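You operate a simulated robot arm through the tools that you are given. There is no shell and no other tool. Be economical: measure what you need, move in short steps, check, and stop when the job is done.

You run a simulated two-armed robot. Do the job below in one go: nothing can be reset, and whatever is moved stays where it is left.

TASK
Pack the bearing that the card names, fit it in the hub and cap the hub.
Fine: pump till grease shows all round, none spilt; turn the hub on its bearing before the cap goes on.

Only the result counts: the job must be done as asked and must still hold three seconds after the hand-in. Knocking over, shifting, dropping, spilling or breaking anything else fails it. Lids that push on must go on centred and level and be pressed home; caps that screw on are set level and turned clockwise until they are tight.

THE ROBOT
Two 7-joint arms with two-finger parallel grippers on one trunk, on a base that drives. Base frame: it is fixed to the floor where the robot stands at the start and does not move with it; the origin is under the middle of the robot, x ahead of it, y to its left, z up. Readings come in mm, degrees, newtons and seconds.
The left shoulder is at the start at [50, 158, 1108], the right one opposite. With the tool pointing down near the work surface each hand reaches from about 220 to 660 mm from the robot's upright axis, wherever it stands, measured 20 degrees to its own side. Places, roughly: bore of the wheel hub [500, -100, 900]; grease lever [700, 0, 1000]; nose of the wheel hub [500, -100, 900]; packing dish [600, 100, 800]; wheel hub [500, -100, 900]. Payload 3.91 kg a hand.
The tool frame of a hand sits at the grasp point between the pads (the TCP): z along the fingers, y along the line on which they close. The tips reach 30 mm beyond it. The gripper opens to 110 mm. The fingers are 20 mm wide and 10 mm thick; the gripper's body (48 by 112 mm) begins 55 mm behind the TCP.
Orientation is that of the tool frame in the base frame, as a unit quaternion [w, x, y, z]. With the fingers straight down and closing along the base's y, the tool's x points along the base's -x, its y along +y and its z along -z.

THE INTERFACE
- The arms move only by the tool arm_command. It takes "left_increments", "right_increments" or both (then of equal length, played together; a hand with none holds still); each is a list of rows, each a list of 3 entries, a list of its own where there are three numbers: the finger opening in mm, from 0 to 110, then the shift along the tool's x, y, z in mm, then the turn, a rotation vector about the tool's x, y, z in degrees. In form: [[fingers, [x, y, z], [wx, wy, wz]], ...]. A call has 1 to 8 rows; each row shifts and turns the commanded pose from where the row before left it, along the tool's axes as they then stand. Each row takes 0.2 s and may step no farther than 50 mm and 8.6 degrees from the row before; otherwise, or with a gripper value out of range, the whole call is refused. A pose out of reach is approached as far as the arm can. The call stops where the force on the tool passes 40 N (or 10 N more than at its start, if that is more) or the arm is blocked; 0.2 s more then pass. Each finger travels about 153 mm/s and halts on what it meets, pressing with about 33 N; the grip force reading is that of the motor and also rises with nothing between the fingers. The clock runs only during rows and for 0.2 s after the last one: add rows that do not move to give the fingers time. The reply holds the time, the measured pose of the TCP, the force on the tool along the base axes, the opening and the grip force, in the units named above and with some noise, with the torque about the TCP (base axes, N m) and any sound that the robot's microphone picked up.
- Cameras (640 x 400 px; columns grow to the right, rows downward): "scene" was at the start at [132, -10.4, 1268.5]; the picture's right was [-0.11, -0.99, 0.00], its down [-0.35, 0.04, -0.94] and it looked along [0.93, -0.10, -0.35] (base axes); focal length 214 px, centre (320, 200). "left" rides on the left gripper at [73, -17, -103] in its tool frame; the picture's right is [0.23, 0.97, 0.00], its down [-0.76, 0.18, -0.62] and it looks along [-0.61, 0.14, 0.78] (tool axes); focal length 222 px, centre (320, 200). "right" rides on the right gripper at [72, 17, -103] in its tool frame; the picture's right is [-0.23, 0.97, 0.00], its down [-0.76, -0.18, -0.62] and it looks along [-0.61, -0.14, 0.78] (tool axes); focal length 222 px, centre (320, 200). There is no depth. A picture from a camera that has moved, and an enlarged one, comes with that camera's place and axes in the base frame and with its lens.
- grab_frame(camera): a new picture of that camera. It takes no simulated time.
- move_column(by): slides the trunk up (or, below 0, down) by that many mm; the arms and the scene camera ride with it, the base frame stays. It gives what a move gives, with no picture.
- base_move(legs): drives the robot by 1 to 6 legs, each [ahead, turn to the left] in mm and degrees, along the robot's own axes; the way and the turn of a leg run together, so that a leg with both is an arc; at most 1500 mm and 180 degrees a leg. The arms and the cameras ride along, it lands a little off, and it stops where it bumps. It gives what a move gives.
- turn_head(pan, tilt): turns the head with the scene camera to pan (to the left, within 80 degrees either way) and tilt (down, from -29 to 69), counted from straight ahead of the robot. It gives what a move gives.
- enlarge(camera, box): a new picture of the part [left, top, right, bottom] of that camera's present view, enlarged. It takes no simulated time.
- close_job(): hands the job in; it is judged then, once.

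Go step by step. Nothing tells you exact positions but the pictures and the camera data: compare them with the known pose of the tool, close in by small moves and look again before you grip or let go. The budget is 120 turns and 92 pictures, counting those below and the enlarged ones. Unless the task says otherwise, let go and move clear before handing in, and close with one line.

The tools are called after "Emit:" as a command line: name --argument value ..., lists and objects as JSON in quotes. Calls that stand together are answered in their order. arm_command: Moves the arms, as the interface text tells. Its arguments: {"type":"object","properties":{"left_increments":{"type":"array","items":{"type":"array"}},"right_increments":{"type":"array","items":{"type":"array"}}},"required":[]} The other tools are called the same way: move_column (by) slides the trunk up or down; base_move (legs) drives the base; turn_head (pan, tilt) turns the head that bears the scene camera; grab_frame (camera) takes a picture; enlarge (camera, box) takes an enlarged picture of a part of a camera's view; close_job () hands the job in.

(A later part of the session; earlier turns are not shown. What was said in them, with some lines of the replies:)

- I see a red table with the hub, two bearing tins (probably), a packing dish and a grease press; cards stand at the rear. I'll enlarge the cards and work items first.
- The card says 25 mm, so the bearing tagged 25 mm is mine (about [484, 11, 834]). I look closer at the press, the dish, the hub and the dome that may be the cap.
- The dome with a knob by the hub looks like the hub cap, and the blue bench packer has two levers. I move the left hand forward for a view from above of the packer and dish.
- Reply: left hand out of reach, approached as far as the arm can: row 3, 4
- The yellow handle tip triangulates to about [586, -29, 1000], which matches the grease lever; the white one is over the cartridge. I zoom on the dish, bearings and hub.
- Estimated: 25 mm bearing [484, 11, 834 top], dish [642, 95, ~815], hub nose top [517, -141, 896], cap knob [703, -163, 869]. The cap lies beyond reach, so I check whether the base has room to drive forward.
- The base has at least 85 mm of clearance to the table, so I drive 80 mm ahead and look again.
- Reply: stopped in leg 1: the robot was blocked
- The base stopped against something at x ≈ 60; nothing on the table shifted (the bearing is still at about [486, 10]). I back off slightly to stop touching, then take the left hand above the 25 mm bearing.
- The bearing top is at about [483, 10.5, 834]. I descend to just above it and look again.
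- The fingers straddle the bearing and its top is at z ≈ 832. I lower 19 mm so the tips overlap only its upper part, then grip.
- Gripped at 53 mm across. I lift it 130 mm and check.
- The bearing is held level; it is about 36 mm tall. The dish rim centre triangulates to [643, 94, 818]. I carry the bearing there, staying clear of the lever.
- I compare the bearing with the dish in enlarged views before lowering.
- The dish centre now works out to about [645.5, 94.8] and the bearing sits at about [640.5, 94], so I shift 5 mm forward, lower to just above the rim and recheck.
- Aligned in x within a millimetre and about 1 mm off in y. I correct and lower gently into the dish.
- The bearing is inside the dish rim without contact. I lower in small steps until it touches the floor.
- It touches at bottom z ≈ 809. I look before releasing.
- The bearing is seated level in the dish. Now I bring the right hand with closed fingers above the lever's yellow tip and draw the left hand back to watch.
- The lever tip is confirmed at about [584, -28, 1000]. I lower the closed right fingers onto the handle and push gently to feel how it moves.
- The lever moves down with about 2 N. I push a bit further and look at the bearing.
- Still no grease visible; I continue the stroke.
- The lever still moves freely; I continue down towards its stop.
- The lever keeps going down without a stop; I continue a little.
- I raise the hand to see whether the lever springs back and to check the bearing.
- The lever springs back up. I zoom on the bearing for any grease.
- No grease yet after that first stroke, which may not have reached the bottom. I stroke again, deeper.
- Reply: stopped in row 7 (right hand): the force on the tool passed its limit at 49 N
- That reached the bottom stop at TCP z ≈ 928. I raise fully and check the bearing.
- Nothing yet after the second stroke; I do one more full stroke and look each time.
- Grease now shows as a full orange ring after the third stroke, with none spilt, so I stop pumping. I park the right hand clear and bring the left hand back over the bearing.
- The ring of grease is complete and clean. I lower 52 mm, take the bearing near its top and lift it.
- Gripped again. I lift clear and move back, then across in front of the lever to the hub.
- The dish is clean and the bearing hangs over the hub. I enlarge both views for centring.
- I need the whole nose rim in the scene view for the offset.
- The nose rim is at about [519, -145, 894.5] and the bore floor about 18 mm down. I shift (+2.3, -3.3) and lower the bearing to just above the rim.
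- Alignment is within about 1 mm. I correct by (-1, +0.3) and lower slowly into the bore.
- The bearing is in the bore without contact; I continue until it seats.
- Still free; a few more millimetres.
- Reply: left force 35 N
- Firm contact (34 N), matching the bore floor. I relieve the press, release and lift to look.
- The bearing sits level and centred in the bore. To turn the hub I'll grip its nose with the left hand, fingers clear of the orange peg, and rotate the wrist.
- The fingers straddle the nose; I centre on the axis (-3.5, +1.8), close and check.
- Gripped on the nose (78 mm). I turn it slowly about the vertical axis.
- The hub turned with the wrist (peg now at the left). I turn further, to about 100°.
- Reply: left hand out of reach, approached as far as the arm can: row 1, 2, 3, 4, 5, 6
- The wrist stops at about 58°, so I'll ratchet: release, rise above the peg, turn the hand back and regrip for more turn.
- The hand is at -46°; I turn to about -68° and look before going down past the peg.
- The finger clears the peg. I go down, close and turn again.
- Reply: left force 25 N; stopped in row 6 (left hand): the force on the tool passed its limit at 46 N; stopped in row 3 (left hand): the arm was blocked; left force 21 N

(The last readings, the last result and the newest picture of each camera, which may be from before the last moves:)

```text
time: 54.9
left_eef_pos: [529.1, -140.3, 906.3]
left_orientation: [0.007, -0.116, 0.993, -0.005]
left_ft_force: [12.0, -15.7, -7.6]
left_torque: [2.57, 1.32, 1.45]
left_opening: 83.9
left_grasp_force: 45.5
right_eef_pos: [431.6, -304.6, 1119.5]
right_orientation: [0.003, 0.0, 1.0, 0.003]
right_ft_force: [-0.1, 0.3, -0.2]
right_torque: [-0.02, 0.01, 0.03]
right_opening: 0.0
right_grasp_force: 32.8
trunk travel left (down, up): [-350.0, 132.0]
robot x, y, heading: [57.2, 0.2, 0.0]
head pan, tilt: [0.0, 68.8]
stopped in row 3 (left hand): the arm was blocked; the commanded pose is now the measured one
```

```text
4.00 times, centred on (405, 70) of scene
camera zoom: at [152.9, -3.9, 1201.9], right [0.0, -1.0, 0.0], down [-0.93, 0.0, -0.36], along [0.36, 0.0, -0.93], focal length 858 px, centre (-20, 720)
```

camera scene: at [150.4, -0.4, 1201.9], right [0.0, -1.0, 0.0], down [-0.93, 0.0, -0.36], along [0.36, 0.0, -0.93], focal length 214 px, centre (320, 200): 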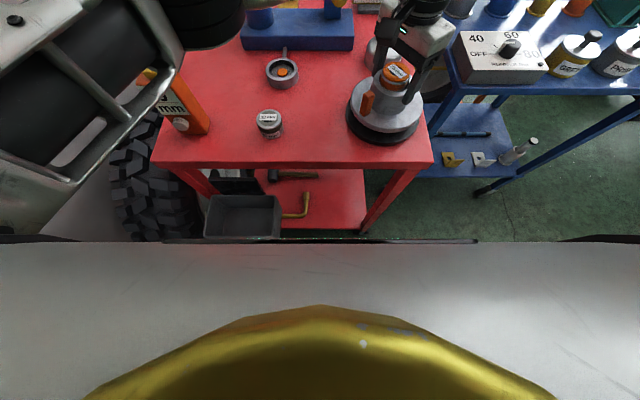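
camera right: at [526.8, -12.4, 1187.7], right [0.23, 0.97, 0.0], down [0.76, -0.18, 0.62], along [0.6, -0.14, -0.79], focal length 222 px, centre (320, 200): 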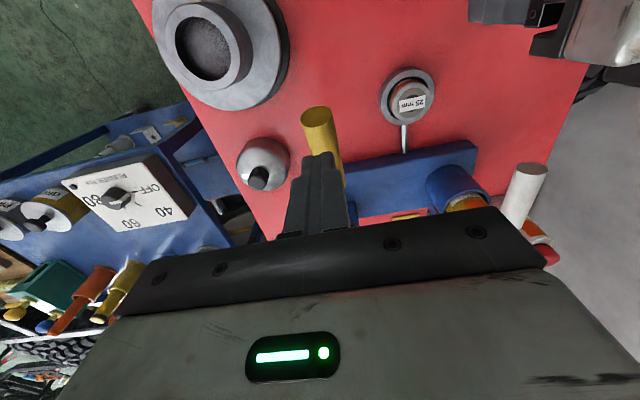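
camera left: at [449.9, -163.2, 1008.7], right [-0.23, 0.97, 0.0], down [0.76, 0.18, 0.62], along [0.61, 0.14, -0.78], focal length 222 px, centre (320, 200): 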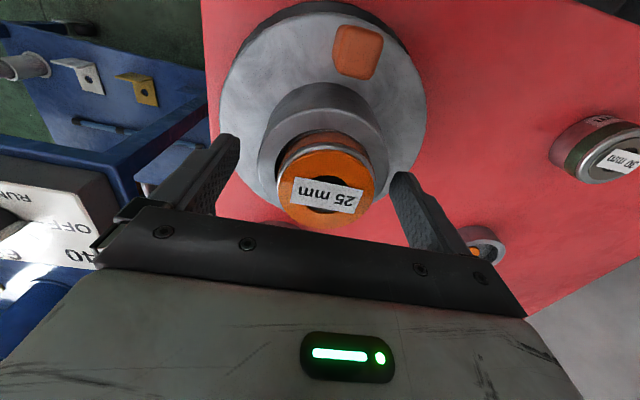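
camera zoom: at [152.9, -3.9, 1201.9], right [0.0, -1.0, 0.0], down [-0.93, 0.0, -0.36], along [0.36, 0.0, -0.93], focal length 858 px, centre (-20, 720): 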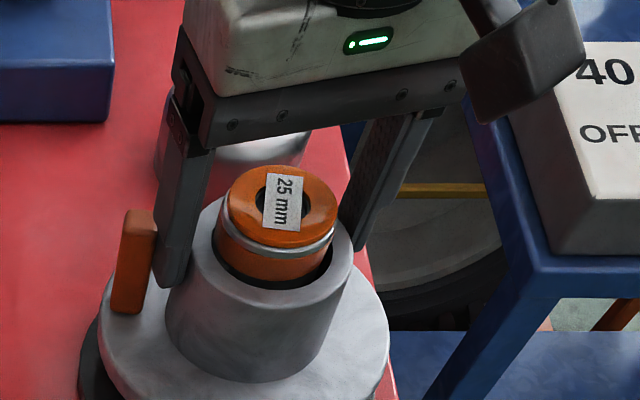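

The grip slipped and the finger came up against the peg; the hub itself has not moved off its place and has turned further. I open just slightly and lift straight out.

Emit:
arm_command --left_increments '[[87, [0, 0, 0], [0, 0, 0]], [87, [0, 0, -10], [0, 0, 0]], [87, [0, 0, -25], [0, 0, 0]], [87, [0, 0, 0], [0, 0, 0]]]'

Emit:
enlarge --camera "scene" --box '[325, 20, 485, 120]'

```text
time: 55.4
left_eef_pos: [525.6, -141.8, 908.9]
left_orientation: [0.007, -0.114, 0.993, -0.009]
left_ft_force: [-2.9, -6.5, -6.3]
left_torque: [-0.41, 0.01, 0.12]
left_opening: 84.8
left_grasp_force: 0.1
right_eef_pos: [428.4, -302.2, 1120.4]
right_orientation: [0.005, 0.001, 1.0, 0.003]
right_ft_force: [-0.8, 0.2, 0.2]
right_torque: [-0.01, -0.02, 0.04]
right_opening: 0.0
right_grasp_force: 33.3
trunk travel left (down, up): [-350.0, 132.0]
robot x, y, heading: [56.2, -0.8, 0.2]
head pan, tilt: [0.0, 68.8]
stopped in row 2 (left hand): the force on the tool passed its limit at 47 N (the readings are from after the stop); the commanded pose is now the measured one
```

```text
4.00 times, centred on (405, 70) of scene
camera zoom: at [150.6, -2.3, 1202.0], right [0.0, -1.0, 0.0], down [-0.93, 0.0, -0.36], along [0.36, 0.0, -0.93], focal length 858 px, centre (-20, 720)
```

zoom: 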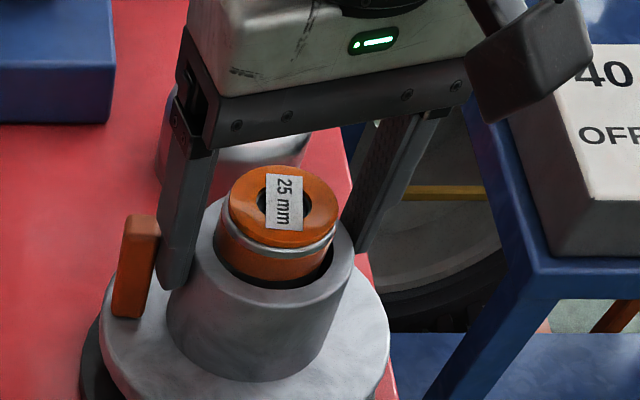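

The finger is wedged against the peg; I back it off by a few degrees the other way, then lift gently.

Emit:
arm_command --left_increments '[[85, [0, 0, 0], [0, 0, -3]], [85, [0, 0, 0], [0, 0, -4]], [85, [0, 0, 0], [0, 0, 0]]]'

```text
time: 56.2
left_eef_pos: [527.6, -140.8, 908.5]
left_orientation: [0.007, -0.176, 0.984, -0.009]
left_ft_force: [-1.2, -10.4, 0.7]
left_torque: [-0.02, 0.21, 0.07]
left_opening: 84.6
left_grasp_force: 0.1
right_eef_pos: [430.1, -301.8, 1119.9]
right_orientation: [0.004, -0.001, 1.0, 0.002]
right_ft_force: [0.0, 0.7, 0.6]
right_torque: [0.04, -0.01, 0.01]
right_opening: 0.0
right_grasp_force: 33.1
trunk travel left (down, up): [-350.0, 132.0]
robot x, y, heading: [54.4, -4.2, 0.1]
head pan, tilt: [0.0, 68.8]
```

A sideways 10 N shows the finger leans on the peg; I shift 3 mm away towards the hub axis and lift.

Emit:
arm_command --left_increments '[[85, [0, -1.5, 0], [0, 0, 0]], [85, [0, -1.5, 0], [0, 0, 0]], [85, [0, 0, -4], [0, 0, 0]], [85, [0, 0, -6], [0, 0, 0]], [85, [0, 0, 0], [0, 0, 0]]]'

```text
time: 57.2
left_eef_pos: [525.3, -142.0, 913.0]
left_orientation: [0.003, -0.175, 0.985, -0.005]
left_ft_force: [0.4, -0.3, -0.5]
left_torque: [-0.03, 0.02, 0.01]
left_opening: 84.9
left_grasp_force: 0.1
right_eef_pos: [428.3, -301.2, 1121.6]
right_orientation: [0.006, 0.001, 1.0, 0.002]
right_ft_force: [-1.1, 0.5, 0.3]
right_torque: [-0.03, -0.02, 0.01]
right_opening: 0.1
right_grasp_force: 33.1
trunk travel left (down, up): [-350.0, 132.0]
robot x, y, heading: [55.7, 0.9, 0.3]
head pan, tilt: [0.0, 68.8]
stopped in row 4 (left hand): the force on the tool passed its limit at 50 N (the readings are from after the stop); the commanded pose is now the measured one
```

Something still catches when lifting, so I look closely.

Emit:
grab_frame --camera "left"

Emit:
enlarge --camera "scene" --box '[340, 30, 420, 80]'

```text
24 pictures are left
camera left: at [463.1, -182.3, 1015.2], right [-0.55, 0.84, -0.01], down [0.65, 0.43, 0.63], along [0.53, 0.34, -0.78], focal length 222 px, centre (320, 200)
```

left: 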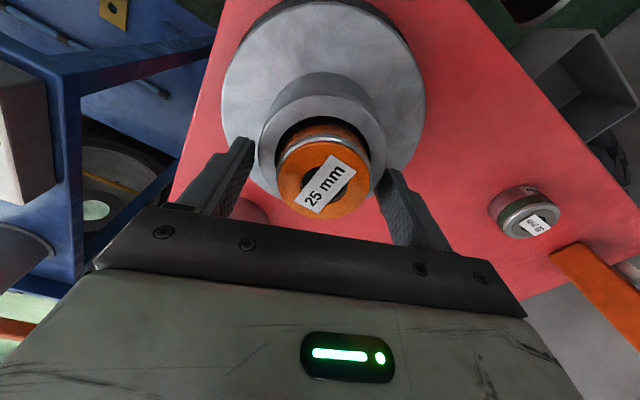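

```text
8.00 times, centred on (380, 55) of scene
camera zoom: at [150.1, -1.3, 1202.3], right [0.0, -1.0, 0.0], down [-0.93, 0.0, -0.36], along [0.36, 0.0, -0.93], focal length 1716 px, centre (-160, 1360)
```

zoom: 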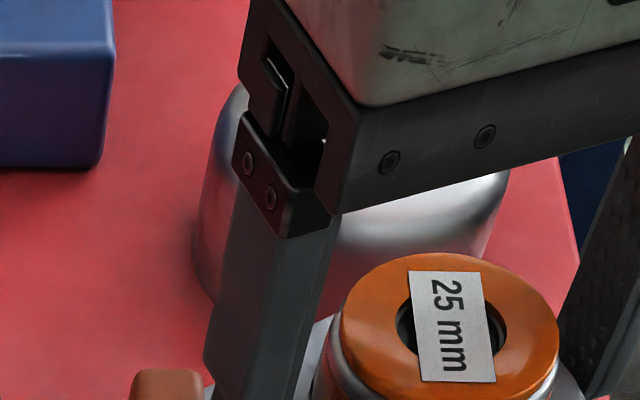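

The fingers look free now. I try lifting in small steps.

Emit:
arm_command --left_increments '[[86, [0, 0, -2], [0, 0, 0]], [86, [0, 0, -3], [0, 0, 0]], [86, [0, 0, -3], [0, 0, 0]], [86, [0, 0, -3], [0, 0, 0]], [86, [0, 0, -4], [0, 0, 0]], [86, [0, 0, -4], [0, 0, 0]], [86, [0, 0, -4], [0, 0, 0]], [86, [0, 0, 0], [0, 0, 0]]]'

Emit:
enlarge --camera "scene" --box '[325, 20, 485, 120]'

```text
time: 59.0
left_eef_pos: [527.4, -142.0, 935.4]
left_orientation: [0.004, -0.175, 0.985, -0.004]
left_ft_force: [-0.5, 0.1, 0.4]
left_torque: [0.02, -0.01, 0.03]
left_opening: 85.6
left_grasp_force: 0.1
right_eef_pos: [430.6, -302.0, 1120.7]
right_orientation: [0.004, 0.0, 1.0, 0.002]
right_ft_force: [-0.4, -0.5, -0.5]
right_torque: [-0.04, -0.01, 0.02]
right_opening: 0.0
right_grasp_force: 32.0
trunk travel left (down, up): [-350.0, 132.0]
robot x, y, heading: [54.3, -1.7, 0.3]
head pan, tilt: [0.0, 68.8]
```

```text
4.00 times, centred on (405, 70) of scene
camera zoom: at [150.7, -1.6, 1201.9], right [0.0, -1.0, 0.0], down [-0.93, 0.0, -0.36], along [0.36, 0.0, -0.93], focal length 858 px, centre (-20, 720)
```

zoom: 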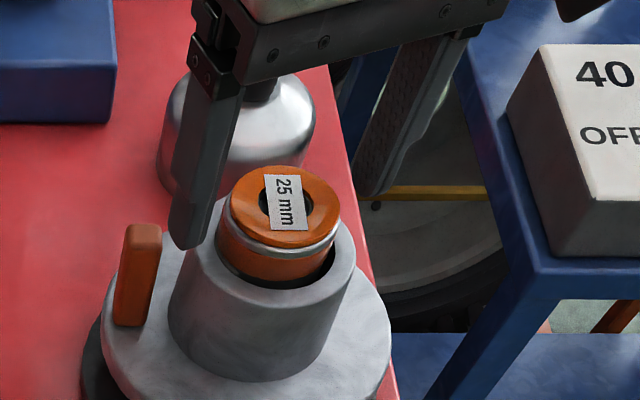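

Free again, and the hub and bearing sit where they were; the hub has turned about 100° so far. For good measure I do one more careful ratchet, properly centred on the axis and away from the peg.

Emit:
arm_command --left_increments '[[104, [0, 0, 0], [0, 0, -6.6]], [104, [0, 0, 0], [0, 0, -6.6]], [104, [0, 0, 0], [0, 0, -6.6]], [104, [7.2, 3, 0], [0, 0, 0]], [104, [0, 0, 0], [0, 0, 0]]]'

Emit:
enlarge --camera "scene" --box '[325, 20, 485, 120]'

Emit:
grab_frame --camera "left"

```text
time: 60.2
left_eef_pos: [520.2, -144.6, 935.0]
left_orientation: [0.002, -0.341, 0.94, -0.005]
left_ft_force: [-0.1, 0.0, -0.7]
left_torque: [0.04, 0.0, -0.04]
left_opening: 104.0
left_grasp_force: 0.0
right_eef_pos: [430.2, -301.6, 1120.6]
right_orientation: [0.005, 0.0, 1.0, 0.002]
right_ft_force: [-0.6, -0.3, 0.7]
right_torque: [0.01, 0.0, -0.03]
right_opening: 0.0
right_grasp_force: 33.1
trunk travel left (down, up): [-350.0, 132.0]
robot x, y, heading: [53.8, -3.0, 0.2]
head pan, tilt: [0.0, 68.8]
```

```text
4.00 times, centred on (405, 70) of scene
camera zoom: at [150.7, -1.6, 1201.9], right [0.0, -1.0, 0.0], down [-0.93, 0.0, -0.36], along [0.36, 0.0, -0.93], focal length 858 px, centre (-20, 720)
```

zoom: 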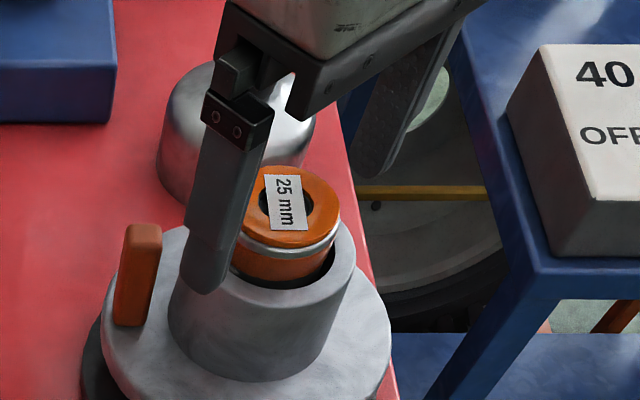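

```text
20 pictures are left
camera left: at [474.7, -204.3, 1037.7], right [-0.8, 0.6, -0.01], down [0.46, 0.63, 0.62], along [0.38, 0.49, -0.78], focal length 222 px, centre (320, 200)
```

left: 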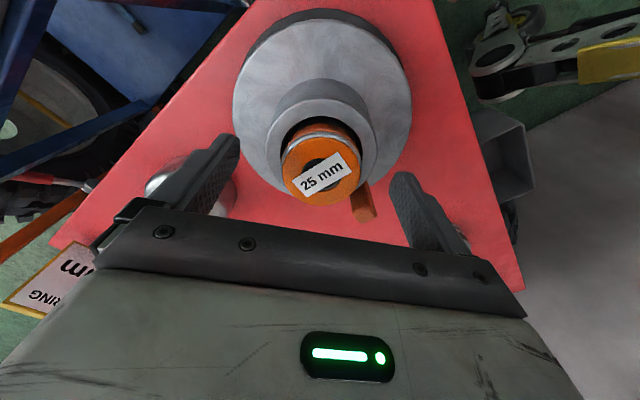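

Well centred this time. I go down, close and check the forces before turning.

Emit:
arm_command --left_increments '[[104, [0, 0.6, 15], [0, 0, 0]], [104, [0, 0, 13], [0, 0, 0]], [90, [0, 0, 0], [0, 0, 0]], [80, [0, 0, 0], [0, 0, 0]], [65, [0, 0, 0], [0, 0, 0]], [65, [0, 0, 0], [0, 0, 0]]]'

```text
time: 61.6
left_eef_pos: [519.1, -145.5, 907.3]
left_orientation: [0.003, -0.342, 0.94, -0.006]
left_ft_force: [0.8, -1.9, -2.0]
left_torque: [-0.25, -0.27, 0.06]
left_opening: 79.0
left_grasp_force: 44.8
right_eef_pos: [430.0, -302.1, 1120.3]
right_orientation: [0.005, 0.0, 1.0, 0.003]
right_ft_force: [0.0, -0.3, -0.5]
right_torque: [0.0, -0.01, -0.01]
right_opening: 0.0
right_grasp_force: 32.7
trunk travel left (down, up): [-350.0, 132.0]
robot x, y, heading: [57.0, -0.7, 0.3]
head pan, tilt: [0.0, 68.8]
```

Clean grip with almost no side force. I turn it 56° and check.

Emit:
arm_command --left_increments '[[65, [0, 0, 0], [0, 0, 6]], [65, [0, 0, 0], [0, 0, 7]], [65, [0, 0, 0], [0, 0, 7]], [65, [0, 0, 0], [0, 0, 7]], [65, [0, 0, 0], [0, 0, 7]], [65, [0, 0, 0], [0, 0, 7]], [65, [0, 0, 0], [0, 0, 7]], [65, [0, 0, 0], [0, 0, 7]]]'

```text
time: 62.7
left_eef_pos: [507.7, -145.8, 907.6]
left_orientation: [-0.008, -0.078, 0.997, 0.0]
left_ft_force: [-10.8, 5.9, 10.5]
left_torque: [0.3, 0.81, 0.11]
left_opening: 81.4
left_grasp_force: 44.7
right_eef_pos: [428.0, -300.0, 1122.1]
right_orientation: [0.004, 0.0, 1.0, 0.001]
right_ft_force: [-0.3, -0.2, -0.5]
right_torque: [0.01, 0.01, -0.01]
right_opening: 0.0
right_grasp_force: 32.6
trunk travel left (down, up): [-350.0, 132.0]
robot x, y, heading: [54.4, -0.2, 0.1]
head pan, tilt: [0.0, 68.8]
stopped in row 5 (left hand): the force on the tool passed its limit at 49 N (the readings are from after the stop); the commanded pose is now the measured one
```

The hand got pushed off axis again, so I look at what the hub did.

Emit:
enlarge --camera "scene" --box '[325, 20, 485, 120]'

```text
4.00 times, centred on (405, 70) of scene
camera zoom: at [148.5, -0.6, 1202.3], right [0.0, -1.0, 0.0], down [-0.93, 0.0, -0.36], along [0.36, 0.0, -0.93], focal length 858 px, centre (-20, 720)
```

zoom: 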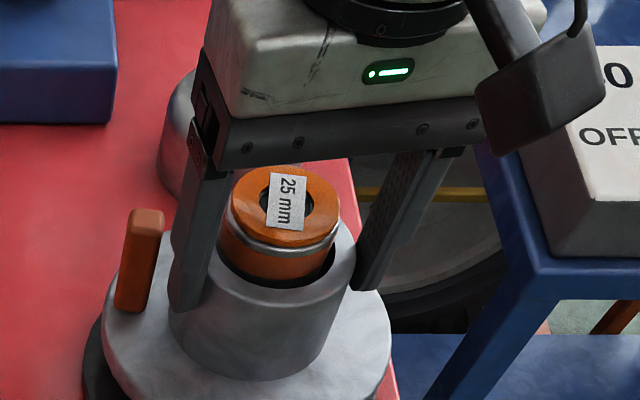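

The hub no longer turns that way: it appears to have reached its stop at about 100°, so it has turned on its bearing as far as it goes. I release gently and lift out.

Emit:
arm_command --left_increments '[[86, [0, 0, 0], [0, 0, 0]], [88, [-5, 0, 0], [0, 0, 0]], [88, [-3, 0, 0], [0, 0, -3]], [88, [0, 0, -2], [0, 0, 0]], [88, [0, 0, -3], [0, 0, 0]], [88, [0, 0, -4], [0, 0, 0]], [88, [0, 0, -4], [0, 0, 0]], [88, [0, 0, -4], [0, 0, 0]]]'

```text
time: 64.5
left_eef_pos: [518.0, -145.0, 922.2]
left_orientation: [-0.006, -0.104, 0.995, -0.001]
left_ft_force: [0.7, 0.7, -0.3]
left_torque: [0.01, 0.0, -0.03]
left_opening: 88.1
left_grasp_force: 0.1
right_eef_pos: [428.5, -302.5, 1120.0]
right_orientation: [0.004, 0.0, 1.0, 0.002]
right_ft_force: [-0.6, 0.1, -0.3]
right_torque: [0.02, -0.01, -0.02]
right_opening: 0.0
right_grasp_force: 32.9
trunk travel left (down, up): [-350.0, 132.0]
robot x, y, heading: [55.6, -1.6, -0.0]
head pan, tilt: [0.0, 68.8]
```

Now I park the left hand away and tilt the right hand 20° forward for reach, opening its fingers for the cap's knob.

Emit:
arm_command --left_increments '[[88, [0, 0, -30], [0, 0, 0]], [88, [0, 0, -40], [0, 0, 0]], [88, [15, 35, 0], [0, 0, 0]], [88, [0, 45, 0], [0, 0, 0]], [88, [0, 45, 0], [0, 0, 0]], [88, [0, 45, 0], [0, 0, 0]], [88, [0, 45, 0], [0, 0, 0]], [88, [0, 45, 0], [0, 0, 0]]]' --right_increments '[[60, [0, 0, 0], [0, -7, 0]], [60, [0, 0, 0], [0, -7, 0]], [60, [0, 0, 0], [0, -6, 0]], [60, [0, 0, 0], [0, 0, 0]], [60, [0, 0, 0], [0, 0, 0]], [60, [0, 0, 0], [0, 0, 0]], [60, [0, 0, 0], [0, 0, 0]], [60, [0, 0, 0], [0, 0, 0]]]'

Emit:
arm_command --right_increments '[[60, [-25.1, 19.9, 27.4], [0, 0, 0]], [60, [-25.1, 19.9, 27.4], [0, 0, 0]], [60, [-25.1, 19.9, 27.4], [0, 0, 0]], [60, [-25.1, 19.9, 27.4], [0, 0, 0]], [60, [-25.1, 19.9, 27.4], [0, 0, 0]], [60, [-25.1, 19.9, 27.4], [0, 0, 0]], [60, [-25.1, 19.9, 27.4], [0, 0, 0]], [60, [0, 0, 0], [0, 0, 0]]]'

Emit:
grab_frame --camera "right"

Emit:
enlarge --camera "scene" --box '[325, 0, 485, 100]'

```text
time: 66.3
left_eef_pos: [452.5, 107.0, 990.8]
left_orientation: [-0.007, -0.104, 0.995, -0.001]
left_ft_force: [0.0, 0.2, 0.1]
left_torque: [-0.04, 0.0, 0.02]
left_opening: 87.9
left_grasp_force: 0.0
right_eef_pos: [429.2, -301.4, 1121.2]
right_orientation: [0.178, 0.001, 0.984, 0.002]
right_ft_force: [0.0, 0.4, 0.3]
right_torque: [0.02, 0.0, -0.03]
right_opening: 60.0
right_grasp_force: 0.0
trunk travel left (down, up): [-350.0, 132.0]
robot x, y, heading: [55.9, -3.0, 0.4]
head pan, tilt: [0.0, 68.8]
```

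```text
time: 68.1
left_eef_pos: [451.6, 105.2, 991.7]
left_orientation: [-0.006, -0.105, 0.994, 0.0]
left_ft_force: [0.7, -0.1, 1.1]
left_torque: [0.02, -0.03, -0.01]
left_opening: 88.0
left_grasp_force: 0.0
right_eef_pos: [660.9, -163.6, 1003.1]
right_orientation: [0.178, 0.001, 0.984, 0.002]
right_ft_force: [-0.1, 0.2, 0.0]
right_torque: [0.01, 0.01, 0.0]
right_opening: 60.2
right_grasp_force: 0.0
trunk travel left (down, up): [-350.0, 132.0]
robot x, y, heading: [54.6, -3.7, 0.1]
head pan, tilt: [0.0, 68.8]
```

```text
18 pictures are left
camera right: at [555.5, -145.4, 1075.8], right [0.21, 0.97, 0.08], down [0.49, -0.18, 0.85], along [0.84, -0.14, -0.52], focal length 222 px, centre (320, 200)
```

right: 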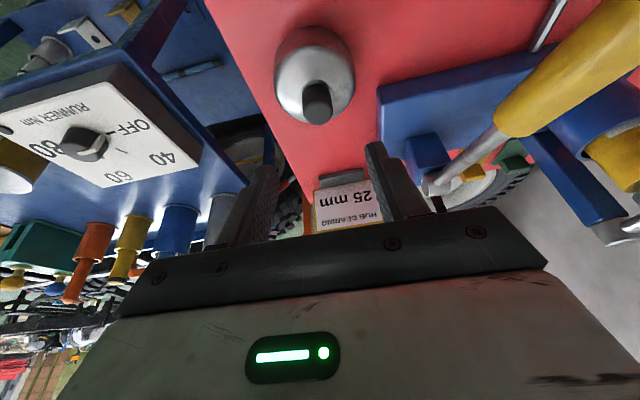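

```text
4.00 times, centred on (405, 50) of scene
camera zoom: at [150.0, -1.6, 1201.9], right [0.0, -1.0, 0.0], down [-0.93, 0.0, -0.36], along [0.36, 0.0, -0.93], focal length 858 px, centre (-20, 800)
```

zoom: 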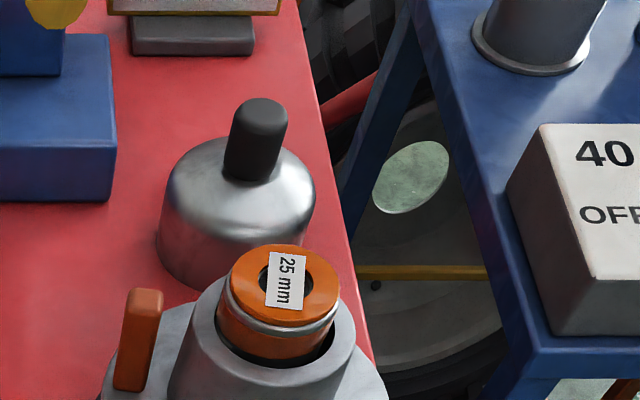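

The knob triangulates to [703, -163.4], z 848–885. I move in along the tilted tool axis, first to a pre-grip point.

Emit:
arm_command --right_increments '[[60, [3.3, 0.1, 31.6], [0, 0, 0]], [60, [3.3, 0.1, 31.6], [0, 0, 0]], [60, [0, 0, 20], [0, 0, 0]], [60, [0, 0, 0], [0, 0, 0]]]'

Emit:
grab_frame --camera "right"

```text
time: 69.1
left_eef_pos: [453.9, 105.9, 991.7]
left_orientation: [-0.006, -0.105, 0.994, 0.0]
left_ft_force: [0.2, 0.0, 0.5]
left_torque: [0.0, -0.02, 0.04]
left_opening: 88.0
left_grasp_force: 0.0
right_eef_pos: [683.5, -161.7, 921.1]
right_orientation: [0.178, 0.001, 0.984, 0.002]
right_ft_force: [-0.7, -0.6, 0.5]
right_torque: [-0.02, 0.02, -0.01]
right_opening: 59.9
right_grasp_force: 0.1
trunk travel left (down, up): [-350.0, 132.0]
robot x, y, heading: [53.5, -1.6, 0.4]
head pan, tilt: [0.0, 68.8]
```

```text
16 pictures are left
camera right: at [578.7, -144.6, 993.7], right [0.21, 0.97, 0.08], down [0.49, -0.18, 0.85], along [0.84, -0.14, -0.52], focal length 222 px, centre (320, 200)
```

right: 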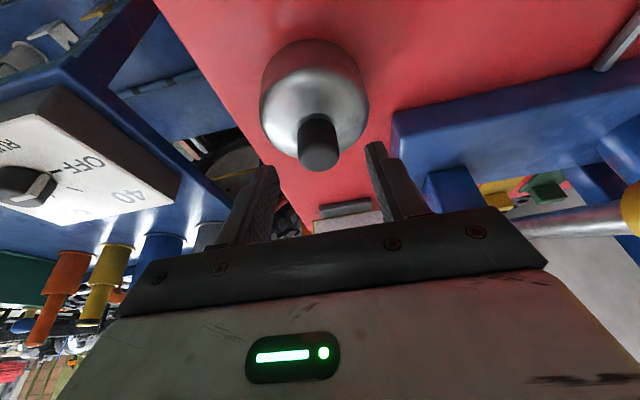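

The knob is centred between the fingers. I advance 39 mm along the tool axis and close.

Emit:
arm_command --right_increments '[[60, [0, -0.7, 20], [0, 0, 0]], [60, [0, 0, 18], [0, 0, 0]], [45, [0, 0, 0], [0, 0, 0]], [25, [0, 0, 0], [0, 0, 0]], [20, [0, 0, 0], [0, 0, 0]], [20, [0, 0, 0], [0, 0, 0]]]'

Emit:
enlarge --camera "scene" --box '[325, 0, 485, 100]'

```text
time: 70.5
left_eef_pos: [453.6, 106.3, 992.3]
left_orientation: [-0.006, -0.104, 0.995, 0.0]
left_ft_force: [-0.6, 0.4, 0.0]
left_torque: [-0.02, 0.01, 0.0]
left_opening: 88.0
left_grasp_force: 0.1
right_eef_pos: [697.7, -162.2, 886.1]
right_orientation: [0.178, 0.001, 0.984, 0.002]
right_ft_force: [0.7, -1.0, 0.9]
right_torque: [-0.18, -0.07, 0.04]
right_opening: 30.9
right_grasp_force: 32.6
trunk travel left (down, up): [-350.0, 132.0]
robot x, y, heading: [54.4, 1.2, 0.2]
head pan, tilt: [0.0, 68.8]
```

```text
4.00 times, centred on (405, 50) of scene
camera zoom: at [150.0, -1.5, 1201.9], right [0.0, -1.0, 0.0], down [-0.93, 0.0, -0.36], along [0.36, 0.0, -0.93], focal length 858 px, centre (-20, 800)
```

zoom: 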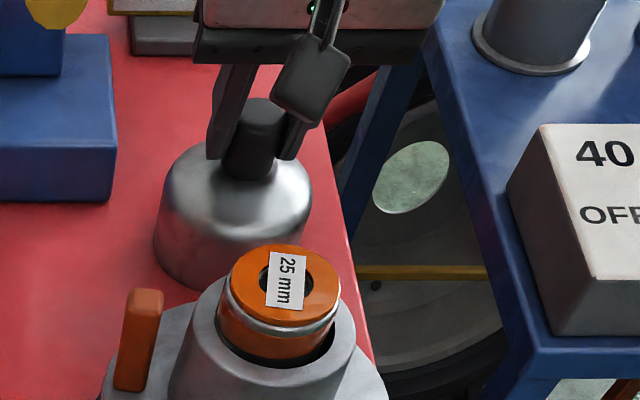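

The knob is gripped (31 mm). I lift it straight up 130 mm and check that it hangs level.

Emit:
arm_command --right_increments '[[20, [-4, 0, -11], [0, 0, 0]], [20, [-12, 0, -33], [0, 0, 0]], [20, [-14, 0, -39], [0, 0, 0]], [20, [-14.4, 0, -39], [0, 0, 0]], [20, [0, 0, 0], [0, 0, 0]]]'

Emit:
grab_frame --camera "scene"

```text
time: 71.7
left_eef_pos: [452.8, 104.7, 992.1]
left_orientation: [-0.006, -0.105, 0.994, 0.0]
left_ft_force: [-0.2, 0.2, 0.2]
left_torque: [0.0, 0.0, 0.01]
left_opening: 87.9
left_grasp_force: 0.1
right_eef_pos: [696.6, -165.2, 1016.3]
right_orientation: [0.178, 0.0, 0.984, 0.003]
right_ft_force: [-0.5, 0.3, -2.1]
right_torque: [-0.01, 0.01, -0.01]
right_opening: 30.8
right_grasp_force: 33.2
trunk travel left (down, up): [-350.0, 132.0]
robot x, y, heading: [53.2, -4.8, 0.1]
head pan, tilt: [0.0, 68.8]
```

```text
14 pictures are left
camera scene: at [150.3, -1.6, 1201.8], right [0.0, -1.0, 0.0], down [-0.93, 0.0, -0.36], along [0.36, 0.0, -0.93], focal length 214 px, centre (320, 200)
```

scene: 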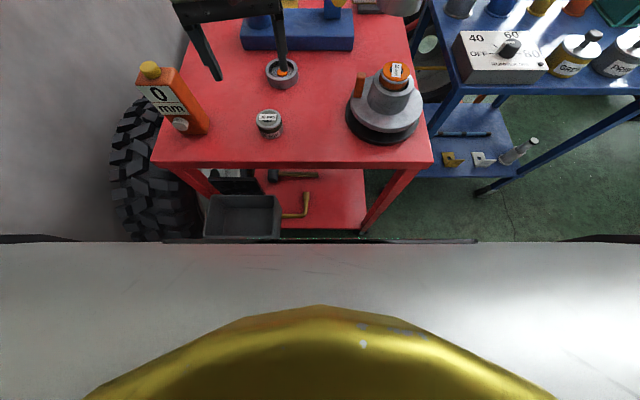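

The cap hangs clear. I carry it over the hub, slightly higher.

Emit:
arm_command --right_increments '[[20, [33.3, 4.1, -15.3], [0, 0, 0]], [20, [33.3, 4.1, -15.3], [0, 0, 0]], [20, [33.3, 4.1, -15.3], [0, 0, 0]], [20, [33.3, 4.1, -15.3], [0, 0, 0]], [20, [33.3, 4.1, -15.3], [0, 0, 0]], [20, [0, 0, 0], [0, 0, 0]]]'

Emit:
enlarge --camera "scene" --box '[313, 0, 473, 100]'

Emit:
grab_frame --camera "right"

```text
time: 73.1
left_eef_pos: [452.9, 103.9, 992.8]
left_orientation: [-0.006, -0.105, 0.995, -0.001]
left_ft_force: [-0.1, -0.3, 0.1]
left_torque: [-0.01, -0.01, 0.01]
left_opening: 87.8
left_grasp_force: 0.2
right_eef_pos: [512.3, -141.4, 1029.5]
right_orientation: [0.178, 0.001, 0.984, 0.003]
right_ft_force: [-0.1, -0.1, -1.7]
right_torque: [0.03, -0.01, 0.0]
right_opening: 30.6
right_grasp_force: 33.2
trunk travel left (down, up): [-350.0, 132.0]
robot x, y, heading: [54.0, 1.7, 0.2]
head pan, tilt: [0.0, 68.8]
```

```text
4.00 times, centred on (393, 50) of scene
camera zoom: at [150.2, -1.5, 1201.9], right [0.0, -1.0, 0.0], down [-0.93, 0.0, -0.36], along [0.36, 0.0, -0.93], focal length 858 px, centre (28, 800)
```

zoom: 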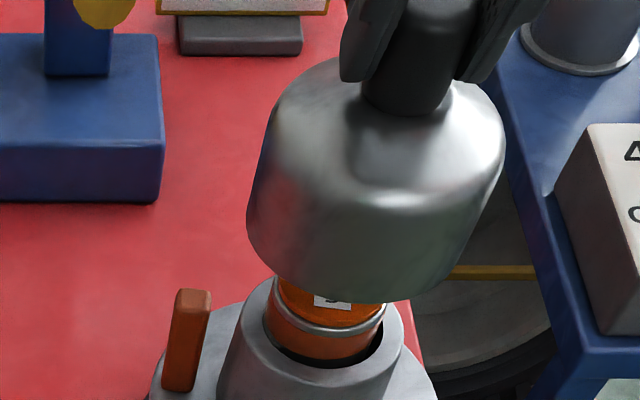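

```text
12 pictures are left
camera right: at [408.1, -124.7, 1101.4], right [0.21, 0.97, 0.08], down [0.49, -0.18, 0.85], along [0.84, -0.14, -0.52], focal length 222 px, centre (320, 200)
```

right: 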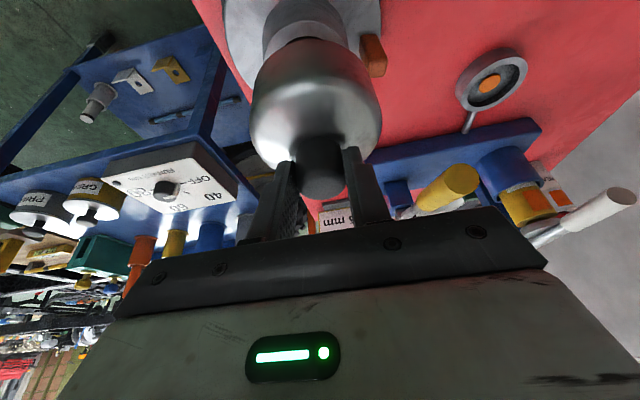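

The height-dependent readings disagree on the cap's x, so I want a second view from the left side. I raise the left hand and turn its camera toward the hub.

Emit:
arm_command --left_increments '[[88, [5.2, -12, -37.6], [0, 0, 0]], [88, [5.2, -12, -37.6], [0, 0, 0]], [88, [5.2, -12, -37.6], [0, 0, 0]], [88, [5.2, -12, -37.6], [0, 0, 0]], [88, [5.2, -12, -37.6], [0, 0, 0]], [88, [0, 0, 0], [0, 0, 8]], [88, [0, 0, 0], [0, 0, 8]], [88, [0, 0, 0], [0, 0, 8]]]'

Emit:
arm_command --left_increments '[[88, [0, 0, 0], [0, 0, 8]], [88, [0, 0, 0], [0, 0, 8]], [88, [0, 0, 0], [0, 0, 8]], [88, [0, 0, 0], [0, 0, 8]], [88, [0, 0, 0], [0, 0, 8]], [88, [0, 0, 0], [0, 0, 6]], [88, [0, 0, 0], [0, 0, 0]]]'

Emit:
grab_frame --camera "left"

```text
time: 74.9
left_eef_pos: [439.8, 42.8, 1181.0]
left_orientation: [-0.007, 0.106, 0.994, -0.002]
left_ft_force: [-0.3, -0.5, 0.4]
left_torque: [-0.02, 0.0, -0.02]
left_opening: 88.0
left_grasp_force: 0.1
right_eef_pos: [512.1, -143.2, 1029.4]
right_orientation: [0.177, 0.0, 0.984, 0.003]
right_ft_force: [0.4, 0.2, -1.5]
right_torque: [-0.05, 0.0, -0.03]
right_opening: 30.9
right_grasp_force: 32.6
trunk travel left (down, up): [-350.0, 132.0]
robot x, y, heading: [57.9, -3.0, 0.0]
head pan, tilt: [0.0, 68.8]
```

```text
time: 76.5
left_eef_pos: [439.4, 43.6, 1180.8]
left_orientation: [-0.006, 0.485, 0.874, -0.004]
left_ft_force: [-0.2, -0.6, 0.4]
left_torque: [0.04, 0.02, 0.02]
left_opening: 88.0
left_grasp_force: 0.0
right_eef_pos: [513.2, -142.5, 1030.8]
right_orientation: [0.177, 0.0, 0.984, 0.002]
right_ft_force: [1.3, -0.5, -2.1]
right_torque: [-0.03, -0.03, 0.02]
right_opening: 31.1
right_grasp_force: 33.7
trunk travel left (down, up): [-350.0, 132.0]
robot x, y, heading: [53.0, -2.0, 0.2]
head pan, tilt: [0.0, 68.8]
```

```text
11 pictures are left
camera left: at [388.6, 95.4, 1283.7], right [0.71, 0.71, -0.01], down [0.56, -0.55, 0.62], along [0.43, -0.44, -0.79], focal length 222 px, centre (320, 200)
```

left: 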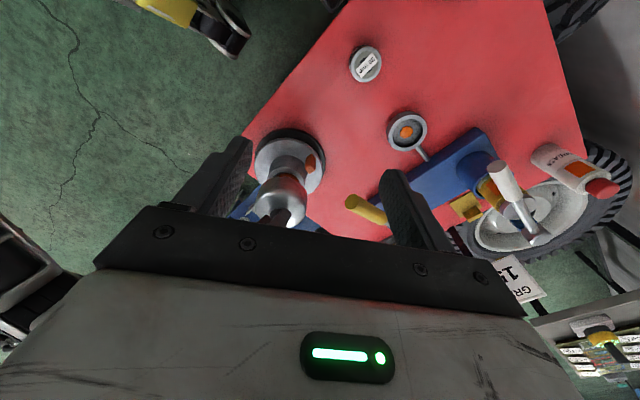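

This view shows the hub, cap and right fingers well. I enlarge it.

Emit:
enlarge --camera "left" --box '[226, 125, 386, 225]'

```text
4.00 times, centred on (306, 175) of left
camera zoom: at [388.6, 95.4, 1283.7], right [0.71, 0.71, -0.01], down [0.56, -0.55, 0.62], along [0.43, -0.44, -0.79], focal length 888 px, centre (376, 300)
```

zoom: 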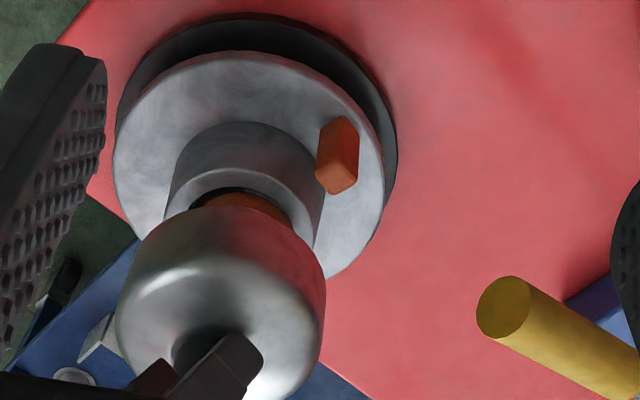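

The side view shows the cap on axis across that line to about 1 mm. I shift (+1.2, -1.2), lower to just above the nose rim and look again.

Emit:
arm_command --right_increments '[[20, [6.3, -1.2, 19], [0, 0, 0]], [20, [6.3, 0, 19], [0, 0, 0]], [20, [0, 0, 0], [0, 0, 0]]]'

Emit:
enlarge --camera "left" --box '[226, 125, 386, 225]'

Emit:
enlarge --camera "scene" --box '[313, 20, 473, 120]'

```text
time: 77.3
left_eef_pos: [440.4, 43.5, 1181.7]
left_orientation: [-0.005, 0.485, 0.874, -0.005]
left_ft_force: [0.0, -1.1, -0.5]
left_torque: [0.0, 0.0, 0.0]
left_opening: 88.0
left_grasp_force: 0.0
right_eef_pos: [515.1, -143.0, 989.6]
right_orientation: [0.178, 0.0, 0.984, 0.003]
right_ft_force: [0.3, 0.4, -2.3]
right_torque: [0.03, 0.0, -0.04]
right_opening: 31.0
right_grasp_force: 33.0
trunk travel left (down, up): [-350.0, 132.0]
robot x, y, heading: [53.5, -2.5, 0.3]
head pan, tilt: [0.0, 68.8]
```

```text
4.00 times, centred on (306, 175) of left
camera zoom: at [388.5, 95.2, 1283.7], right [0.71, 0.71, -0.01], down [0.56, -0.55, 0.62], along [0.43, -0.44, -0.79], focal length 888 px, centre (376, 300)
```

zoom: 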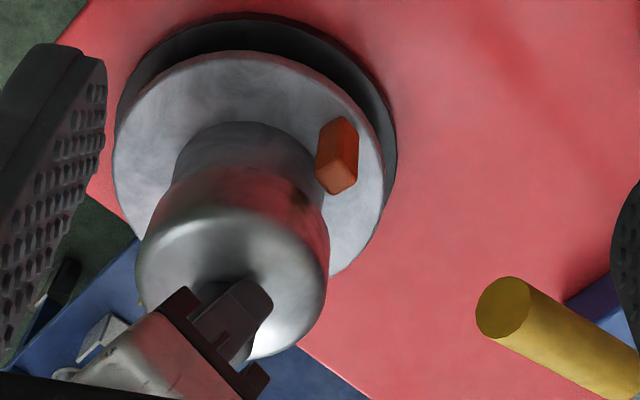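

```text
4.00 times, centred on (393, 70) of scene
camera zoom: at [150.2, -1.5, 1201.9], right [0.0, -1.0, 0.0], down [-0.93, 0.0, -0.36], along [0.36, 0.0, -0.93], focal length 858 px, centre (28, 720)
```

zoom: 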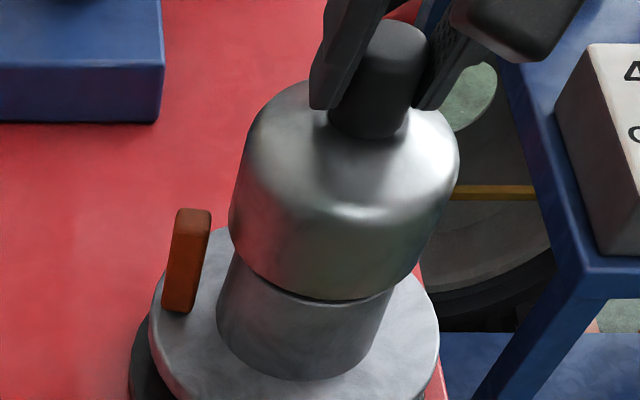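

The cap is within about 1 mm of the axis. I correct (-0.7, -0.7) and lower gently with small steps, watching the force.

Emit:
arm_command --right_increments '[[20, [0.7, -0.7, -0.2], [0, 0, 0]], [20, [1.03, 0, 2.82], [0, 0, 0]], [20, [1.03, 0, 2.82], [0, 0, 0]], [20, [1.03, 0, 2.82], [0, 0, 0]], [20, [0.7, 0, 1.9], [0, 0, 0]], [20, [0, 0, 0], [0, 0, 0]]]'

```text
time: 78.7
left_eef_pos: [440.8, 43.7, 1180.4]
left_orientation: [-0.005, 0.485, 0.874, -0.004]
left_ft_force: [1.0, 0.3, -0.6]
left_torque: [0.01, -0.02, -0.02]
left_opening: 88.0
left_grasp_force: 0.0
right_eef_pos: [513.9, -145.2, 980.8]
right_orientation: [0.178, 0.0, 0.984, 0.002]
right_ft_force: [-1.7, -1.7, -1.2]
right_torque: [-0.1, 0.16, -0.02]
right_opening: 30.8
right_grasp_force: 32.8
trunk travel left (down, up): [-350.0, 132.0]
robot x, y, heading: [55.3, -1.1, 0.2]
head pan, tilt: [0.0, 68.8]
```

It seems to have begun to slip over the nose, with a slight side force of 1.7 N. I follow that by 0.5 mm and go on down.

Emit:
arm_command --right_increments '[[20, [0.5, -0.5, -0.1], [0, 0, 0]], [20, [1.03, 0, 2.82], [0, 0, 0]], [20, [1.03, 0, 2.82], [0, 0, 0]], [20, [0, 0, 0], [0, 0, 0]]]'

Emit:
enlarge --camera "scene" --box '[313, 20, 473, 120]'

```text
time: 79.7
left_eef_pos: [439.8, 43.4, 1181.5]
left_orientation: [-0.006, 0.484, 0.875, -0.005]
left_ft_force: [-0.1, -0.2, -0.4]
left_torque: [0.01, 0.04, -0.02]
left_opening: 88.0
left_grasp_force: 0.0
right_eef_pos: [513.7, -145.4, 972.2]
right_orientation: [0.178, 0.0, 0.984, 0.002]
right_ft_force: [-1.9, -0.8, -0.8]
right_torque: [-0.02, 0.15, -0.01]
right_opening: 31.0
right_grasp_force: 33.1
trunk travel left (down, up): [-350.0, 132.0]
robot x, y, heading: [54.8, 1.5, 0.0]
head pan, tilt: [0.0, 68.8]
```

```text
4.00 times, centred on (393, 70) of scene
camera zoom: at [150.0, -1.6, 1201.9], right [0.0, -1.0, 0.0], down [-0.93, 0.0, -0.36], along [0.36, 0.0, -0.93], focal length 858 px, centre (28, 720)
```

zoom: 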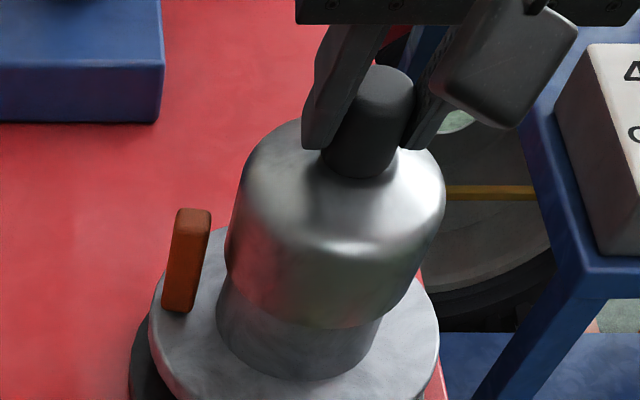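

The cap is sliding down over the nose. I continue down until it meets resistance.

Emit:
arm_command --right_increments '[[20, [1.3, 0, 2.7], [0, 0, 0]], [20, [1.1, 0, 2.8], [0, 0, 0]], [20, [1.03, 0, 2.82], [0, 0, 0]], [20, [1.03, 0, 2.82], [0, 0, 0]], [20, [0, 0, 0], [0, 0, 0]]]'

```text
time: 80.9
left_eef_pos: [439.0, 43.1, 1181.5]
left_orientation: [-0.004, 0.484, 0.875, -0.004]
left_ft_force: [0.4, -1.2, 0.2]
left_torque: [0.0, -0.01, -0.03]
left_opening: 88.1
left_grasp_force: 0.1
right_eef_pos: [514.6, -144.8, 961.4]
right_orientation: [0.179, 0.0, 0.984, 0.003]
right_ft_force: [-1.2, -0.3, 1.9]
right_torque: [-0.1, 0.13, 0.02]
right_opening: 30.9
right_grasp_force: 33.1
trunk travel left (down, up): [-350.0, 132.0]
robot x, y, heading: [54.5, -1.9, -0.2]
head pan, tilt: [0.0, 68.8]
```

Light resistance begins. I press on in small steps.

Emit:
arm_command --right_increments '[[20, [0.6, 0, 1.4], [0, 0, 0]], [20, [0.5, 0, 1.4], [0, 0, 0]], [20, [0.5, 0, 1.4], [0, 0, 0]], [20, [0.5, 0, 1.4], [0, 0, 0]], [20, [0, 0, 0], [0, 0, 0]]]'

Emit:
enlarge --camera "scene" --box '[313, 20, 473, 120]'

```text
time: 82.1
left_eef_pos: [438.7, 43.9, 1181.5]
left_orientation: [-0.005, 0.485, 0.875, -0.003]
left_ft_force: [0.4, -0.1, -0.3]
left_torque: [-0.01, 0.0, 0.02]
left_opening: 88.1
left_grasp_force: 0.1
right_eef_pos: [513.4, -144.8, 960.0]
right_orientation: [0.184, 0.001, 0.983, 0.003]
right_ft_force: [-0.3, -5.7, 29.4]
right_torque: [-0.66, -0.36, -0.04]
right_opening: 30.9
right_grasp_force: 33.3
trunk travel left (down, up): [-350.0, 132.0]
robot x, y, heading: [55.0, -2.2, -0.0]
head pan, tilt: [0.0, 68.8]
```

```text
4.00 times, centred on (393, 70) of scene
camera zoom: at [148.1, -1.5, 1202.2], right [0.0, -1.0, 0.0], down [-0.93, 0.0, -0.36], along [0.36, 0.0, -0.93], focal length 858 px, centre (28, 720)
```

zoom: 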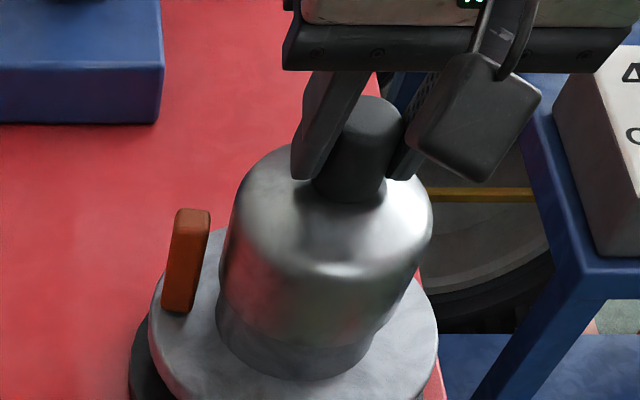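

It has come to a firm stop at about 30 N. I relax, release the knob and back off, then will press straight down on the knob with closed fingers to be sure it is home.

Emit:
arm_command --right_increments '[[20, [-1.2, 0, -3.5], [0, 0, 0]], [40, [0, 0, 0], [0, 0, 0]], [60, [0, 0, 0], [0, 0, 0]], [60, [0, 0, -25], [0, 0, 0]], [60, [0, 0, -35], [0, 0, 0]], [30, [0, 0, -35], [0, 6.5, 0]], [0, [0, 0, 0], [0, 7, 0]], [0, [0, 0, 0], [0, 7, 0]]]'

Emit:
enlarge --camera "left" --box '[226, 125, 386, 225]'

```text
time: 83.9
left_eef_pos: [438.9, 42.5, 1180.7]
left_orientation: [-0.005, 0.485, 0.875, -0.004]
left_ft_force: [0.3, 0.5, 0.6]
left_torque: [0.0, 0.0, 0.02]
left_opening: 88.0
left_grasp_force: 0.0
right_eef_pos: [479.9, -144.6, 1048.4]
right_orientation: [-0.001, 0.0, 1.0, 0.001]
right_ft_force: [0.6, -0.2, 0.2]
right_torque: [0.0, 0.0, 0.0]
right_opening: 0.0
right_grasp_force: 33.2
trunk travel left (down, up): [-350.0, 132.0]
robot x, y, heading: [54.4, -4.7, 0.0]
head pan, tilt: [0.0, 68.8]
```

```text
4.00 times, centred on (306, 175) of left
camera zoom: at [388.6, 95.4, 1283.7], right [0.71, 0.71, -0.01], down [0.56, -0.55, 0.62], along [0.43, -0.44, -0.79], focal length 888 px, centre (376, 300)
```

zoom: 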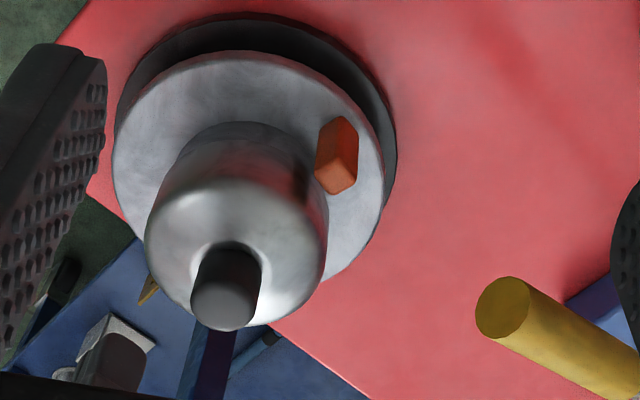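

The cap sits level and centred. I now press straight down on the knob's top.

Emit:
arm_command --right_increments '[[0, [-39.6, 0, 0], [0, 0, 0]], [0, [0, 0, 25], [0, 0, 0]], [0, [0, 0, 25], [0, 0, 0]], [0, [0, 0, 6], [0, 0, 0]], [0, [0, 0, 3], [0, 0, 0]], [0, [0, 0, 2], [0, 0, 0]], [0, [0, 0, 2], [0, 0, 0]], [0, [0, 0, 2], [0, 0, 0]]]'

```text
time: 85.7
left_eef_pos: [437.6, 44.3, 1181.0]
left_orientation: [-0.004, 0.485, 0.874, -0.003]
left_ft_force: [1.6, 1.2, 0.1]
left_torque: [0.02, -0.01, 0.04]
left_opening: 88.1
left_grasp_force: 0.1
right_eef_pos: [520.4, -144.6, 986.4]
right_orientation: [0.005, 0.0, 1.0, 0.004]
right_ft_force: [-0.8, -0.7, 22.9]
right_torque: [-0.04, 0.2, 0.0]
right_opening: 0.1
right_grasp_force: 32.7
trunk travel left (down, up): [-350.0, 132.0]
robot x, y, heading: [57.3, -4.3, -0.0]
head pan, tilt: [0.0, 68.8]
```

It resists at 23 N; I press on.

Emit:
arm_command --right_increments '[[0, [0, 0, 1.5], [0, 0, 0]], [0, [0, 0, 1.5], [0, 0, 0]], [0, [0, 0, 1.5], [0, 0, 0]], [0, [0, 0, 1.5], [0, 0, 0]], [0, [0, 0, 1.5], [0, 0, 0]]]'

```text
time: 86.4
left_eef_pos: [438.3, 43.5, 1179.3]
left_orientation: [-0.003, 0.485, 0.875, -0.003]
left_ft_force: [0.4, 1.1, 0.6]
left_torque: [0.0, -0.02, -0.02]
left_opening: 87.9
left_grasp_force: 0.0
right_eef_pos: [521.4, -146.1, 986.4]
right_orientation: [0.006, 0.0, 1.0, 0.005]
right_ft_force: [-5.7, -1.3, 12.9]
right_torque: [-0.08, 0.31, 0.05]
right_opening: 0.3
right_grasp_force: 33.2
trunk travel left (down, up): [-350.0, 132.0]
robot x, y, heading: [54.7, -0.5, 0.0]
head pan, tilt: [0.0, 68.8]
stopped in row 3 (right hand): the force on the tool passed its limit at 41 N (the readings are from after the stop); the commanded pose is now the measured one
```

No movement at 41 N. I do one more, firmer press to confirm it is home.

Emit:
arm_command --right_increments '[[0, [0, 0, 1.5], [0, 0, 0]], [0, [0, 0, 1.2], [0, 0, 0]], [0, [0, 0, 0.5], [0, 0, 0]]]'

Emit:
arm_command --right_increments '[[0, [0, 0, 1], [0, 0, 0]], [0, [0, 0, 1], [0, 0, 0]], [0, [0, 0, 1], [0, 0, 0]], [0, [0, 0, 1], [0, 0, 0]], [0, [0, 0, 1], [0, 0, 0]]]'

```text
time: 87.4
left_eef_pos: [438.7, 43.0, 1180.1]
left_orientation: [-0.004, 0.485, 0.874, -0.004]
left_ft_force: [0.7, 1.2, 0.5]
left_torque: [-0.03, -0.01, 0.02]
left_opening: 88.0
left_grasp_force: 0.0
right_eef_pos: [521.0, -144.4, 986.4]
right_orientation: [0.011, 0.001, 1.0, 0.006]
right_ft_force: [-6.6, -1.8, 15.3]
right_torque: [-0.07, 0.33, 0.04]
right_opening: 0.2
right_grasp_force: 32.6
trunk travel left (down, up): [-350.0, 132.0]
robot x, y, heading: [57.5, -0.4, 0.4]
head pan, tilt: [0.0, 68.8]
stopped in row 3 (right hand): the force on the tool passed its limit at 40 N (the readings are from after the stop); the commanded pose is now the measured one
```

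```text
time: 88.4
left_eef_pos: [437.8, 43.8, 1179.9]
left_orientation: [-0.004, 0.485, 0.874, -0.003]
left_ft_force: [-1.3, -0.3, 0.1]
left_torque: [0.0, -0.01, 0.02]
left_opening: 87.9
left_grasp_force: 0.0
right_eef_pos: [522.6, -145.2, 987.1]
right_orientation: [0.014, 0.001, 1.0, 0.007]
right_ft_force: [-5.5, -1.1, 14.0]
right_torque: [-0.05, 0.35, 0.03]
right_opening: 0.1
right_grasp_force: 32.7
trunk travel left (down, up): [-350.0, 132.0]
robot x, y, heading: [52.6, -0.5, 0.5]
head pan, tilt: [0.0, 68.8]
stopped in row 5 (right hand): the force on the tool passed its limit at 41 N (the readings are from after the stop); the commanded pose is now the measured one
```

The cap is solidly home. I withdraw the right hand upward and take a last look.

Emit:
arm_command --right_increments '[[0, [0, 0, -10], [0, 0, 0]], [0, [0, 0, -40], [0, 0, 0]], [0, [0, 0, -40], [0, 0, 0]], [0, [20, -30, -20], [0, 0, 0]], [0, [20, -40, 0], [0, 0, 0]], [0, [20, -40, 0], [0, 0, 0]], [0, [20, -40, 0], [0, 0, 0]]]'

Emit:
enlarge --camera "scene" --box '[241, 10, 433, 130]'

Emit:
enlarge --camera "left" --box '[226, 125, 386, 225]'

```text
time: 90.0
left_eef_pos: [439.3, 42.8, 1180.5]
left_orientation: [-0.005, 0.484, 0.875, -0.003]
left_ft_force: [0.5, -0.3, -0.7]
left_torque: [0.0, 0.02, -0.02]
left_opening: 88.1
left_grasp_force: 0.2
right_eef_pos: [439.8, -295.3, 1091.6]
right_orientation: [0.012, 0.001, 1.0, 0.008]
right_ft_force: [0.2, -0.3, 0.1]
right_torque: [-0.02, 0.01, 0.0]
right_opening: 0.2
right_grasp_force: 33.0
trunk travel left (down, up): [-350.0, 132.0]
robot x, y, heading: [52.7, 0.8, 0.1]
head pan, tilt: [0.0, 68.8]
```

```text
3.33 times, centred on (337, 70) of scene
camera zoom: at [149.6, -2.1, 1201.9], right [0.0, -1.0, 0.0], down [-0.93, 0.0, -0.36], along [0.36, 0.0, -0.93], focal length 715 px, centre (263, 633)
```

zoom: 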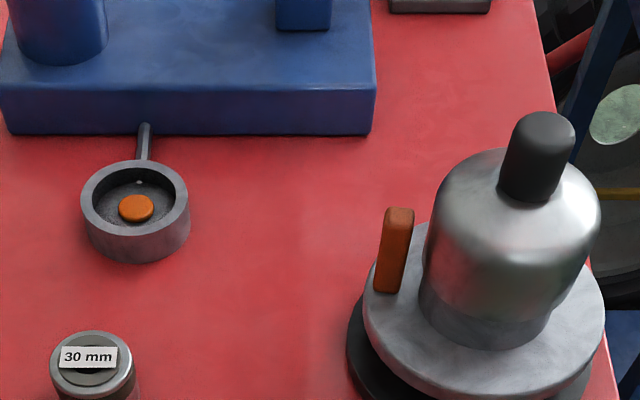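

```text
4.00 times, centred on (306, 175) of left
camera zoom: at [387.9, 94.5, 1284.0], right [0.71, 0.71, -0.01], down [0.56, -0.55, 0.62], along [0.43, -0.44, -0.79], focal length 888 px, centre (376, 300)
```

zoom: 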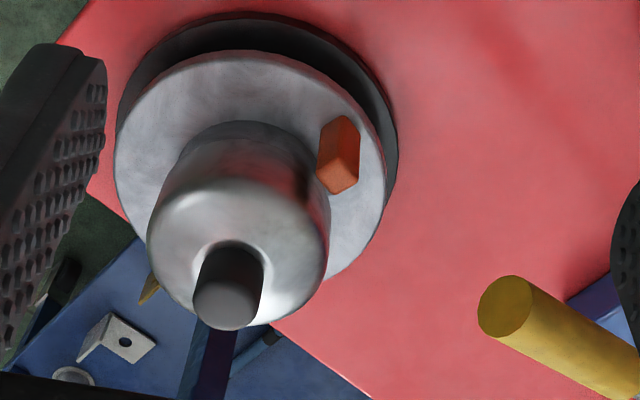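

The cap sits level and centred on the nose, the table is clean and both hands are clear, so I hand the job in.

Emit:
close_job

```text
The job is handed in.
```

I packed the 25 mm bearing with three pump strokes (grease all round, none seen spilt), seated it in the hub and turned the hub about 100°. It would not turn further, which I took to be a stop but did not confirm. The cap is pressed on level and did not move at 41 N. While driving in, the base bumped once, probably against the table; nothing I could see shifted.
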